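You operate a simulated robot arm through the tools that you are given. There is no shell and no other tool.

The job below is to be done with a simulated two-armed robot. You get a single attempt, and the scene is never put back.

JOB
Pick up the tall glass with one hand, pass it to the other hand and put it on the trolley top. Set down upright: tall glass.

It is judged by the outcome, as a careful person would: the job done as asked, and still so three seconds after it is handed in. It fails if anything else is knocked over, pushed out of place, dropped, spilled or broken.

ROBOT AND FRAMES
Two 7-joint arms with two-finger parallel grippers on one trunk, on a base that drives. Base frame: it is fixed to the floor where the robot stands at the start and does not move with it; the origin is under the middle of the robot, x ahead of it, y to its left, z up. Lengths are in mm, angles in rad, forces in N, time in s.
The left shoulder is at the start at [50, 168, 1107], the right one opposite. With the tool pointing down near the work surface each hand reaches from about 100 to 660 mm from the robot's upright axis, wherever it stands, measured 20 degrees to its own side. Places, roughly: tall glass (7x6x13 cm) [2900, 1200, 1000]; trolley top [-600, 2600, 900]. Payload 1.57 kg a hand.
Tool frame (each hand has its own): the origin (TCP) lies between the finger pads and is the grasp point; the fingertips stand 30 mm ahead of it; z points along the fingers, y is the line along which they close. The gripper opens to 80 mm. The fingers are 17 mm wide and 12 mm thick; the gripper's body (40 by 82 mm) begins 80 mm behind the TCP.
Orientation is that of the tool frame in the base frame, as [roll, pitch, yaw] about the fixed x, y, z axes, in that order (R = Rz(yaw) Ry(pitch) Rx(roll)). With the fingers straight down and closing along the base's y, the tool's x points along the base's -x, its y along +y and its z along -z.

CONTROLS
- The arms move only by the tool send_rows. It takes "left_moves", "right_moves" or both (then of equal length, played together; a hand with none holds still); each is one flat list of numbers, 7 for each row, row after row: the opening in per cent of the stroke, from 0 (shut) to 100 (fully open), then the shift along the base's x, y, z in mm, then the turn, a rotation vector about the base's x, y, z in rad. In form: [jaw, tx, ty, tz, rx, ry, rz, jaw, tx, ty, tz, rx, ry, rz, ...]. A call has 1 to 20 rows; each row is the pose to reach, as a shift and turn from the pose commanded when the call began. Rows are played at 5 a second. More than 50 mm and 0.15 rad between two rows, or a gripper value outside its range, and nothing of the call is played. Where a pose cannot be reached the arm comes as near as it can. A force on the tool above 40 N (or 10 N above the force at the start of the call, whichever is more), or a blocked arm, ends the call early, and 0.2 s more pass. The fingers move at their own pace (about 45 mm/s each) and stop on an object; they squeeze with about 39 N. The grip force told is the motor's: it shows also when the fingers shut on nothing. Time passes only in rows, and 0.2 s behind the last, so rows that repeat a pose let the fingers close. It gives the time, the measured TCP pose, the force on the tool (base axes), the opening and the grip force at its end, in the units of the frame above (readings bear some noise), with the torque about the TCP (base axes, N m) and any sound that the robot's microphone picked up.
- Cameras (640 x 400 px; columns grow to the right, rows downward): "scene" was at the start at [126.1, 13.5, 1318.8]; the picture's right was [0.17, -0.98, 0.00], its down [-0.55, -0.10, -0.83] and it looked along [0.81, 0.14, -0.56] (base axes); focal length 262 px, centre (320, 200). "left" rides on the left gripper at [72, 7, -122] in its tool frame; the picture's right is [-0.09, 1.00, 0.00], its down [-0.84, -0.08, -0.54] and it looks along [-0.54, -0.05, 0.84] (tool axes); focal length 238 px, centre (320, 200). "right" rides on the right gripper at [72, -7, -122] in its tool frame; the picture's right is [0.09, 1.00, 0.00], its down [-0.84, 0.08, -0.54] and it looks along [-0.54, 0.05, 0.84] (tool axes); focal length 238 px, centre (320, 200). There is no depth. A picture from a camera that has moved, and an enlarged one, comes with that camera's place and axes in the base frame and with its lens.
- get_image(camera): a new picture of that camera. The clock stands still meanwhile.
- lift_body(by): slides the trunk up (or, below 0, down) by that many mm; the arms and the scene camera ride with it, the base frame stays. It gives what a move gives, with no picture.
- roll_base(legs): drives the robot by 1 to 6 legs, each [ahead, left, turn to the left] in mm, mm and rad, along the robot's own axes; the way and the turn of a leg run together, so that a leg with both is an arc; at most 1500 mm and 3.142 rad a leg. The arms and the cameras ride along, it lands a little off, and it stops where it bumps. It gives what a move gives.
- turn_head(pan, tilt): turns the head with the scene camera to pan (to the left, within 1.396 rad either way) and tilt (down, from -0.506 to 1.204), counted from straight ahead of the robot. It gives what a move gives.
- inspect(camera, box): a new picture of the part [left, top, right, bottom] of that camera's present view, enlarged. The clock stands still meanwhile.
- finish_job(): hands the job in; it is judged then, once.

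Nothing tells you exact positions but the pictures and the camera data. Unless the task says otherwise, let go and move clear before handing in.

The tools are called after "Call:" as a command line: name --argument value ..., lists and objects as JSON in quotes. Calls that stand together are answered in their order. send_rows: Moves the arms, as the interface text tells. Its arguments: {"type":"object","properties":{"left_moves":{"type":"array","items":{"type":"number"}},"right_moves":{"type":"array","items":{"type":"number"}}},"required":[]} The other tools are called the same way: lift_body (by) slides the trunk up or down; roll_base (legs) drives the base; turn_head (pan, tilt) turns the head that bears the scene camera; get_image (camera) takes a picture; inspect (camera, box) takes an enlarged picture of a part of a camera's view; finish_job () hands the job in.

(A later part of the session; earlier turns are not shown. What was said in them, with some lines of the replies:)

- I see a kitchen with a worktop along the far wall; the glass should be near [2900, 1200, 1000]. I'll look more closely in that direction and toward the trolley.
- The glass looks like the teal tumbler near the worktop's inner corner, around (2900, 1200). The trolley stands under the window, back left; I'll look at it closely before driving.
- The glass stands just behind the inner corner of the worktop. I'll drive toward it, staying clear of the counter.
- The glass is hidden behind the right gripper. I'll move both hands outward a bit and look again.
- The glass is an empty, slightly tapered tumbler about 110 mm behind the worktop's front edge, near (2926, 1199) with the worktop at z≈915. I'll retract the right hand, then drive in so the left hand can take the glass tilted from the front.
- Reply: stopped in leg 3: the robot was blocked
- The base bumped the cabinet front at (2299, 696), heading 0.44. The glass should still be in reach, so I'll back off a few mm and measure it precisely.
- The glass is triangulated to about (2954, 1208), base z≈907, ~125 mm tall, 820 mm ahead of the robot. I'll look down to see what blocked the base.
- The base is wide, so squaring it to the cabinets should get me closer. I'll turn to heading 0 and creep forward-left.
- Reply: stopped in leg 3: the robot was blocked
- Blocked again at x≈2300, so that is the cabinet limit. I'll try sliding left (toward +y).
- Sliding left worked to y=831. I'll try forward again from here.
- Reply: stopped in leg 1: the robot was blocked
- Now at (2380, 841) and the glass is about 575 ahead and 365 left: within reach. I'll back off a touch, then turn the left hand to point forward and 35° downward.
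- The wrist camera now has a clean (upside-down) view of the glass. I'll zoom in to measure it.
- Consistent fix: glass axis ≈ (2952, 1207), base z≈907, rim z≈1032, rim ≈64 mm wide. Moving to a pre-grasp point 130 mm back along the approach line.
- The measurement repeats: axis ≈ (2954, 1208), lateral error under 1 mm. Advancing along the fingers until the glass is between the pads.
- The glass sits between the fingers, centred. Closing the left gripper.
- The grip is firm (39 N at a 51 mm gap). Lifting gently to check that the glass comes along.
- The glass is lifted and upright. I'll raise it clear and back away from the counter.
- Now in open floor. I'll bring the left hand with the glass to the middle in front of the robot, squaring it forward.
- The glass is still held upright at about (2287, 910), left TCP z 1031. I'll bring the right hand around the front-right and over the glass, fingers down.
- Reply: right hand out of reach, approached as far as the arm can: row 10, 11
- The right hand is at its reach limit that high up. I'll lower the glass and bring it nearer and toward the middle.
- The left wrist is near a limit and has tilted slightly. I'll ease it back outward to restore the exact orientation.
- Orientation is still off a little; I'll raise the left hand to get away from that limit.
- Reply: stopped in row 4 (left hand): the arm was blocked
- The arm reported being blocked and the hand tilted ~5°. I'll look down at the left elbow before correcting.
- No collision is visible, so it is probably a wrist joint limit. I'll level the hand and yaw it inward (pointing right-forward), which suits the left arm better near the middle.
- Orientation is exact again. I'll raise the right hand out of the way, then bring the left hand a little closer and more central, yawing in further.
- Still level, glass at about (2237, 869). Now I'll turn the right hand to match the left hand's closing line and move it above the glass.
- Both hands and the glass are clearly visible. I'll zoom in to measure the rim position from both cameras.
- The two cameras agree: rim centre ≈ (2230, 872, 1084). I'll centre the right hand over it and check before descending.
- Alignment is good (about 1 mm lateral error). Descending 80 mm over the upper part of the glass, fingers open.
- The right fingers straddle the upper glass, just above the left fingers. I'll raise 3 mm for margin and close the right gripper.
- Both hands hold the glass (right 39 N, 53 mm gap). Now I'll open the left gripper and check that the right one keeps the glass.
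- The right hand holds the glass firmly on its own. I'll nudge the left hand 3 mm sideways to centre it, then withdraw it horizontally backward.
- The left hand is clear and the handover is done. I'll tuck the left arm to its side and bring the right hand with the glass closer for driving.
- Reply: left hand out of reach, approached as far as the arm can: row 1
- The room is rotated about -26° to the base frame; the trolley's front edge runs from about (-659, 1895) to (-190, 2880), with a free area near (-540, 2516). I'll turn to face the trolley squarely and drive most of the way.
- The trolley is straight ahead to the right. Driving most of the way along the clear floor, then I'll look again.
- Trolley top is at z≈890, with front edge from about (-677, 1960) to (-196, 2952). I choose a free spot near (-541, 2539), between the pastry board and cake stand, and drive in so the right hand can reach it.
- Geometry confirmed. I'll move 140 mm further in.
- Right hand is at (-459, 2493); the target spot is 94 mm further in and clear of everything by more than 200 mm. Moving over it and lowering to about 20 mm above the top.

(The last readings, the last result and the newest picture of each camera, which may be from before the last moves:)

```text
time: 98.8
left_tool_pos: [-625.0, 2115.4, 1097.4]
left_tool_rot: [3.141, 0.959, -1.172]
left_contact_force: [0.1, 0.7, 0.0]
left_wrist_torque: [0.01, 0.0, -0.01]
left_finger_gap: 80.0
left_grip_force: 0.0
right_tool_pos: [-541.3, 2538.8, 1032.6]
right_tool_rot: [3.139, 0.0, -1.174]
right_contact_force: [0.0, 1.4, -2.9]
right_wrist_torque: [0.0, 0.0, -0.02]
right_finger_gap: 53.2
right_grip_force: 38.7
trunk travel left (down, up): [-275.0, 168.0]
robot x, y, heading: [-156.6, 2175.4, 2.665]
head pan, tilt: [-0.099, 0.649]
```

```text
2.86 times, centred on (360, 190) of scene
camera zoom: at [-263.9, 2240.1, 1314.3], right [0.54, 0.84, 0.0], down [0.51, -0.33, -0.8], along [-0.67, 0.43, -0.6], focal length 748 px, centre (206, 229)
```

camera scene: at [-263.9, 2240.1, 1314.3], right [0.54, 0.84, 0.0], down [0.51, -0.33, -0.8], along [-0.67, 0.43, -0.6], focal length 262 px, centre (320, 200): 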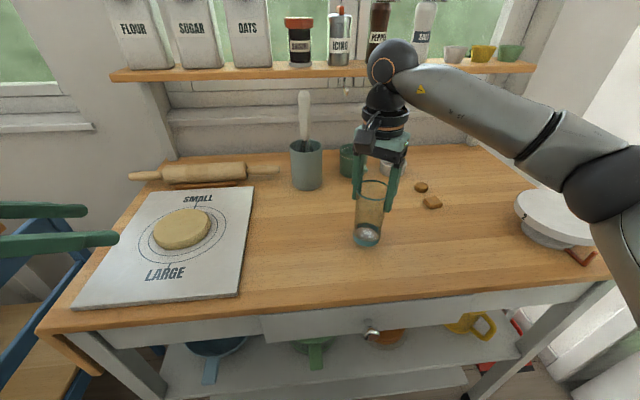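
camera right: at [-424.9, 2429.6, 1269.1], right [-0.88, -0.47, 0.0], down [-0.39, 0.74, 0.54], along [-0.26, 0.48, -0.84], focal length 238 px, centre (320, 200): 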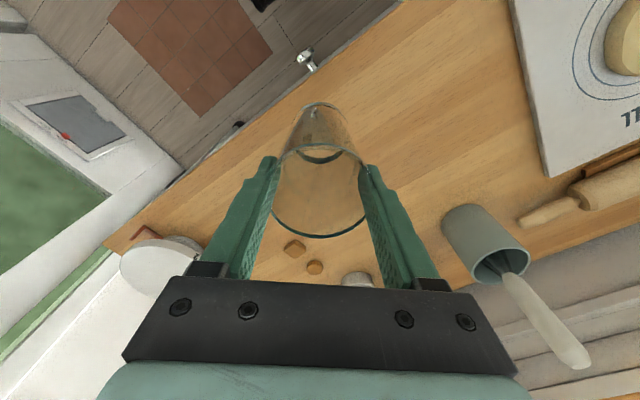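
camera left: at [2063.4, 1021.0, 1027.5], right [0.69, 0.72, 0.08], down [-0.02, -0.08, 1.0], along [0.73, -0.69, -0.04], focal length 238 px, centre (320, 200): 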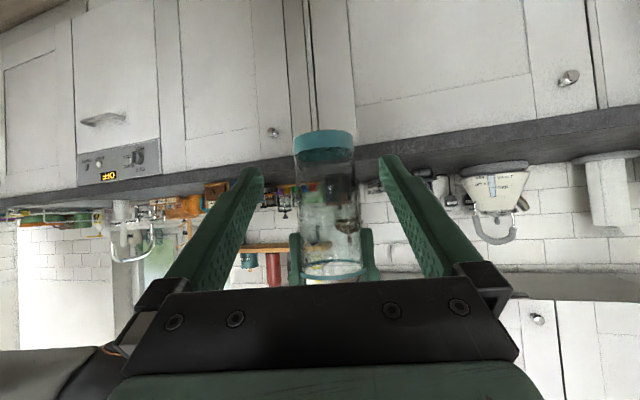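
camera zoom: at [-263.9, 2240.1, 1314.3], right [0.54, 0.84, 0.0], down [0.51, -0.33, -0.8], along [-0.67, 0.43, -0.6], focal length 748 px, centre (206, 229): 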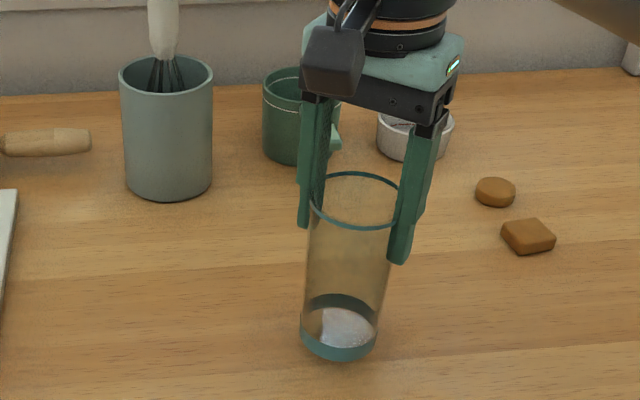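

The glass hangs roughly 20 mm above a clear patch. Lowering in small steps while watching the force.

Call:
send_rows --right_moves '[0, 0, 0, -5, 0, 0, 0, 0, 0, 0, -10, 0, 0, 0, 0, 0, 0, -13, 0, 0, 0, 0, 0, 0, -13, 0, 0, 0]'

Call:
inspect --camera "scene" --box '[300, 140, 420, 260]'

Call:
get_image --camera "left"

```text
time: 99.8
left_tool_pos: [-625.0, 2115.8, 1096.8]
left_tool_rot: [-3.141, 0.961, -1.174]
left_contact_force: [-0.3, -0.3, -0.7]
left_wrist_torque: [0.01, -0.02, -0.02]
left_finger_gap: 80.0
left_grip_force: 0.0
right_tool_pos: [-541.1, 2539.0, 1019.2]
right_tool_rot: [3.139, -0.001, -1.172]
right_contact_force: [0.0, -0.5, -2.6]
right_wrist_torque: [-0.02, 0.01, -0.01]
right_finger_gap: 52.9
right_grip_force: 38.9
trunk travel left (down, up): [-275.0, 168.0]
robot x, y, heading: [-155.1, 2178.2, 2.667]
head pan, tilt: [-0.099, 0.649]
```

```text
3.33 times, centred on (360, 200) of scene
camera zoom: at [-263.9, 2240.2, 1314.3], right [0.54, 0.84, 0.0], down [0.51, -0.33, -0.8], along [-0.67, 0.43, -0.6], focal length 872 px, centre (187, 200)
```

zoom: 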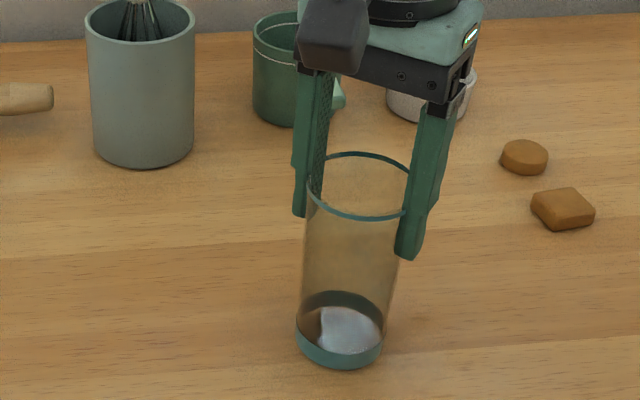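

```text
taken
camera left: at [-576.8, 1984.2, 1108.6], right [-0.94, -0.34, 0.08], down [0.06, 0.06, 1.0], along [-0.34, 0.94, -0.04], focal length 238 px, centre (320, 200)
```

left: 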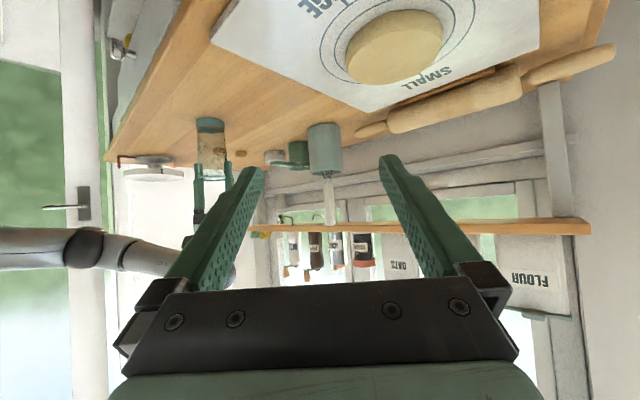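

The glass is still just above the wood. Continuing down in 2–3 mm steps.

Call:
send_rows --right_moves '[0, 0, 0, -3, 0, 0, 0, 0, 0, 0, -5, 0, 0, 0, 0, 0, 0, -5, 0, 0, 0]'

Call:
inspect --camera "left" --box '[160, 90, 280, 190]'

```text
time: 100.6
left_tool_pos: [-624.5, 2114.0, 1098.8]
left_tool_rot: [3.137, 0.962, -1.175]
left_contact_force: [0.7, -0.6, -0.2]
left_wrist_torque: [0.02, -0.01, -0.05]
left_finger_gap: 80.2
left_grip_force: 0.1
right_tool_pos: [-540.2, 2538.0, 1017.4]
right_tool_rot: [3.135, 0.005, -1.174]
right_contact_force: [-1.1, 2.5, 14.9]
right_wrist_torque: [0.47, -0.02, 0.02]
right_finger_gap: 53.4
right_grip_force: 38.8
trunk travel left (down, up): [-275.0, 168.0]
robot x, y, heading: [-155.8, 2175.8, 2.669]
head pan, tilt: [-0.099, 0.649]
```

```text
4.00 times, centred on (220, 140) of left
camera zoom: at [-576.0, 1983.4, 1109.0], right [-0.94, -0.34, 0.08], down [0.06, 0.06, 1.0], along [-0.34, 0.94, -0.04], focal length 953 px, centre (720, 440)
```

zoom: 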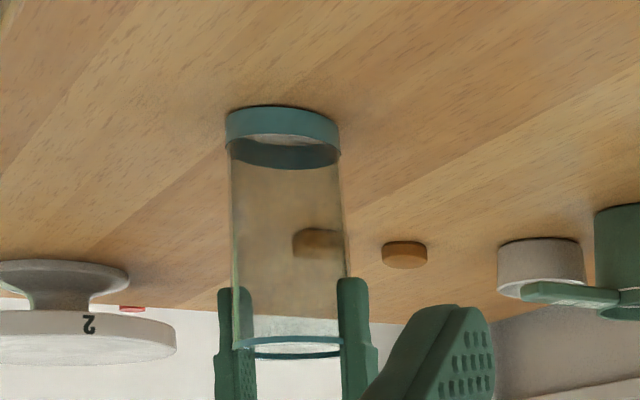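

Contact: about 17 N pressing down, so the glass rests on the top. I'll ease back 2.5 mm to a light touch and check.

Call:
send_rows --right_moves '[0, 0, 0, 1.5, 0, 0, 0, 0, 0, 0, 2.5, 0, 0, 0, 0, 0, 0, 2.5, 0, 0, 0]'

Call:
inspect --camera "left" --box '[160, 90, 280, 190]'

Call:
inspect --camera "scene" --box '[300, 140, 420, 260]'

```text
time: 101.4
left_tool_pos: [-625.0, 2116.0, 1098.3]
left_tool_rot: [3.138, 0.961, -1.175]
left_contact_force: [0.5, -0.4, 0.8]
left_wrist_torque: [0.0, -0.03, 0.01]
left_finger_gap: 79.9
left_grip_force: 0.0
right_tool_pos: [-539.8, 2537.9, 1018.1]
right_tool_rot: [3.138, 0.003, -1.173]
right_contact_force: [-4.4, 2.0, 10.4]
right_wrist_torque: [0.5, 0.54, 0.04]
right_finger_gap: 53.0
right_grip_force: 38.5
trunk travel left (down, up): [-275.0, 168.0]
robot x, y, heading: [-151.6, 2177.9, 2.666]
head pan, tilt: [-0.099, 0.649]
```

```text
4.00 times, centred on (220, 140) of left
camera zoom: at [-576.4, 1983.8, 1108.6], right [-0.94, -0.34, 0.08], down [0.06, 0.06, 1.0], along [-0.34, 0.94, -0.04], focal length 953 px, centre (720, 440)
```

zoom: 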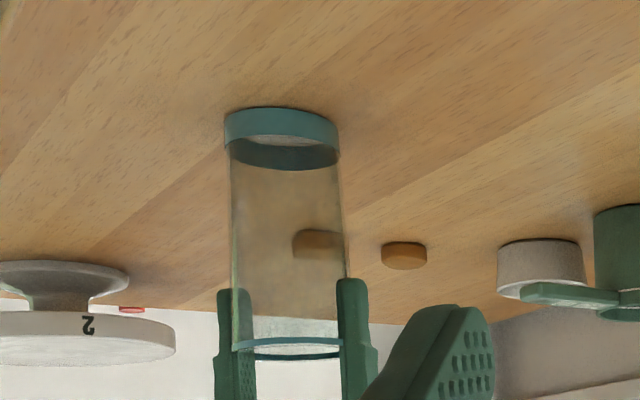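

```text
3.33 times, centred on (360, 200) of scene
camera zoom: at [-263.5, 2239.6, 1314.4], right [0.54, 0.84, 0.0], down [0.51, -0.33, -0.8], along [-0.67, 0.43, -0.6], focal length 872 px, centre (187, 200)
```

zoom: 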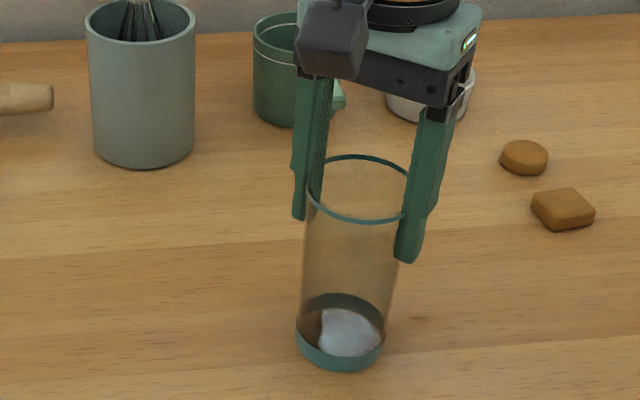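

The glass is resting on the trolley with light pressure. Opening the right gripper gradually.

Call:
send_rows --right_moves '[68, 0, 0, 1, 0, 0, 0, 74, 0, 0, 1, 0, 0, 0, 85, 0, 0, 1, 0, 0, 0, 100, 0, 0, 1, 0, 0, 0, 100, 0, 0, 1, 0, 0, 0]'

Call:
get_image --camera "right"

Call:
inspect --camera "scene" --box '[300, 140, 420, 260]'

Call:
inspect --camera "left" --box '[160, 90, 280, 190]'

```text
time: 102.6
left_tool_pos: [-625.8, 2115.7, 1097.1]
left_tool_rot: [3.138, 0.961, -1.176]
left_contact_force: [0.7, 1.2, 0.9]
left_wrist_torque: [-0.01, -0.04, 0.03]
left_finger_gap: 80.1
left_grip_force: 0.1
right_tool_pos: [-541.5, 2539.0, 1017.5]
right_tool_rot: [3.14, 0.0, -1.172]
right_contact_force: [-0.7, 0.0, 1.1]
right_wrist_torque: [0.01, 0.01, 0.04]
right_finger_gap: 79.9
right_grip_force: 0.1
trunk travel left (down, up): [-275.0, 168.0]
robot x, y, heading: [-154.7, 2177.5, 2.664]
head pan, tilt: [-0.099, 0.649]
```

```text
taken
camera right: at [-506.1, 2475.2, 1139.6], right [-0.88, -0.47, 0.0], down [-0.39, 0.74, 0.54], along [-0.26, 0.48, -0.84], focal length 238 px, centre (320, 200)
```

right: 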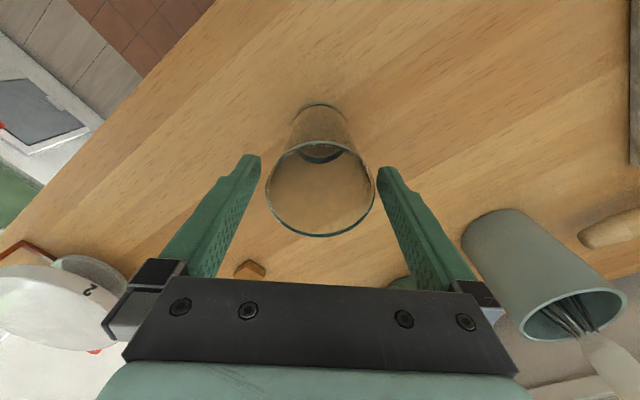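

```text
3.33 times, centred on (360, 200) of scene
camera zoom: at [-263.8, 2240.0, 1314.3], right [0.54, 0.84, 0.0], down [0.51, -0.33, -0.8], along [-0.67, 0.43, -0.6], focal length 872 px, centre (187, 200)
```

zoom: 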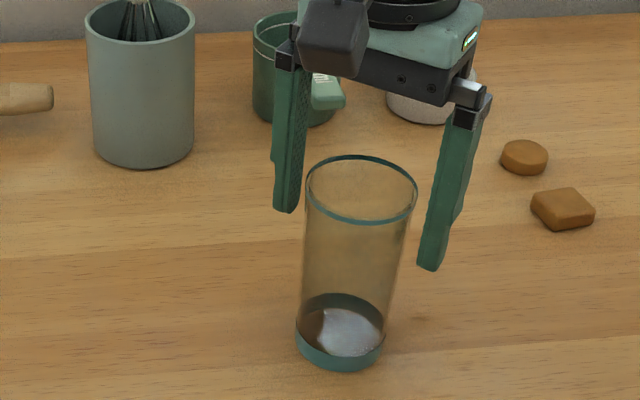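

```text
4.00 times, centred on (220, 140) of left
camera zoom: at [-576.7, 1984.1, 1108.6], right [-0.94, -0.34, 0.08], down [0.06, 0.06, 1.0], along [-0.34, 0.94, -0.04], focal length 953 px, centre (720, 440)
```

zoom: 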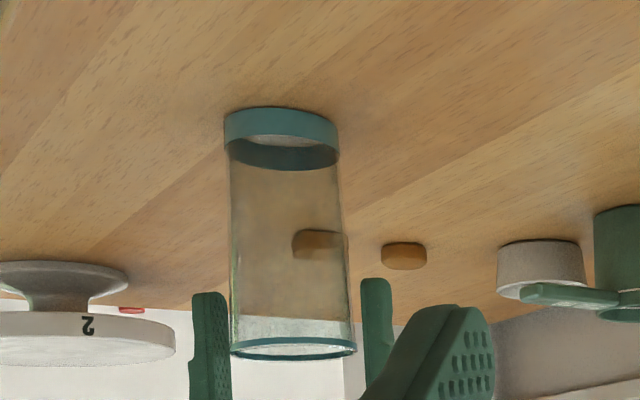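

The glass stands upright and free between the open fingers. Now lifting the right hand straight up and clear.

Call:
send_rows --right_moves '[100, 0, 0, 15, 0, 0, 0, 100, 0, 0, 35, 0, 0, 0, 100, 0, 0, 60, 0, 0, 0, 100, 0, 0, 90, 0, 0, 0, 100, 0, 0, 125, 0, 0, 0]'

Call:
send_rows --right_moves '[100, 30, -16, 5, 0, 0, 0, 100, 65, -33, 10, 0, 0, 0, 100, 105, -53, 10, 0, 0, 0, 100, 145, -73, 10, 0, 0, 0]'

Call:
get_image --camera "scene"

Call:
get_image --camera "left"

```text
time: 103.8
left_tool_pos: [-626.3, 2115.0, 1098.3]
left_tool_rot: [3.139, 0.962, -1.175]
left_contact_force: [0.2, 0.6, -0.3]
left_wrist_torque: [-0.02, 0.0, 0.01]
left_finger_gap: 79.8
left_grip_force: 0.1
right_tool_pos: [-540.3, 2540.4, 1142.5]
right_tool_rot: [3.139, 0.002, -1.174]
right_contact_force: [-0.5, 0.2, 0.0]
right_wrist_torque: [-0.02, -0.01, -0.04]
right_finger_gap: 80.0
right_grip_force: 0.1
trunk travel left (down, up): [-275.0, 168.0]
robot x, y, heading: [-151.1, 2177.2, 2.667]
head pan, tilt: [-0.099, 0.649]
```

```text
time: 104.8
left_tool_pos: [-625.5, 2115.4, 1097.8]
left_tool_rot: [3.139, 0.962, -1.174]
left_contact_force: [-0.3, -0.1, -0.3]
left_wrist_torque: [0.03, -0.02, 0.01]
left_finger_gap: 80.0
left_grip_force: 0.0
right_tool_pos: [-393.9, 2465.5, 1152.6]
right_tool_rot: [3.138, 0.001, -1.174]
right_contact_force: [0.4, -0.5, 0.2]
right_wrist_torque: [0.0, 0.04, 0.0]
right_finger_gap: 80.0
right_grip_force: 0.0
trunk travel left (down, up): [-275.0, 168.0]
robot x, y, heading: [-153.9, 2176.3, 2.667]
head pan, tilt: [-0.099, 0.649]
```

```text
taken
camera scene: at [-263.4, 2239.9, 1314.4], right [0.54, 0.84, 0.0], down [0.51, -0.33, -0.8], along [-0.67, 0.43, -0.6], focal length 262 px, centre (320, 200)
```

scene: 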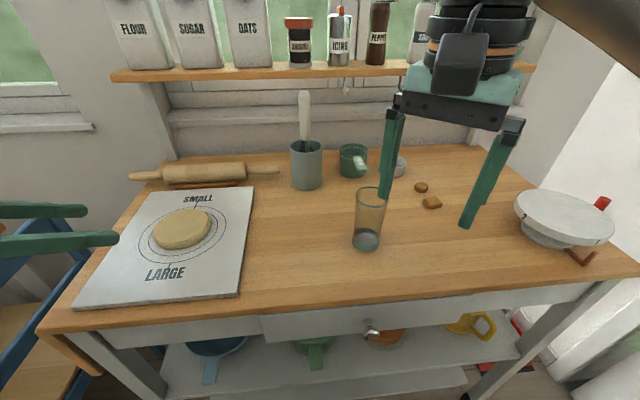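

```text
taken
camera left: at [-576.3, 1984.0, 1108.7], right [-0.94, -0.34, 0.08], down [0.06, 0.06, 1.0], along [-0.34, 0.94, -0.04], focal length 238 px, centre (320, 200)
```

left: 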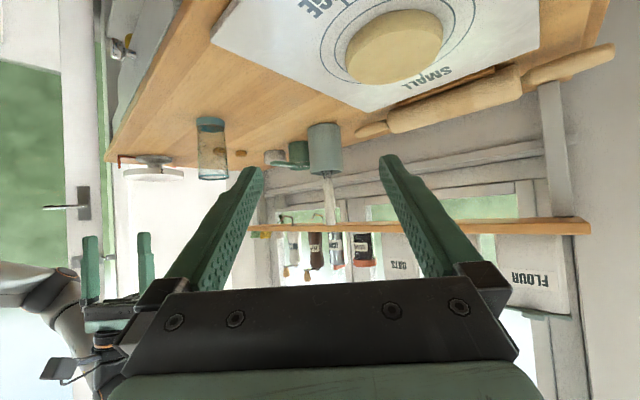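

The glass stands upright on the trolley top, both hands are clear, and nothing else has moved. Handing in.

Call:
finish_job

```text
The job is handed in.
```

The tall glass is standing upright on the trolley top, in a clear patch between the pastry board and the cake stand. I handed the job in, but the result gave no verdict.

- **Pick-up and pass:** The left hand lifted the glass from the worktop. The right hand took it near the rim, and the left let go once the right was holding firmly.
- **Set-down:** I lowered it in small steps until it rested on the wood, then opened the gripper and lifted straight up. In the last pictures it stood upright and free of both hands.
- **Surroundings:** In the last pictures, nothing else on the trolley had moved. While approaching the worktop, the base bumped to a stop against the kitchen cabinets three times. I saw no effect on anything there.
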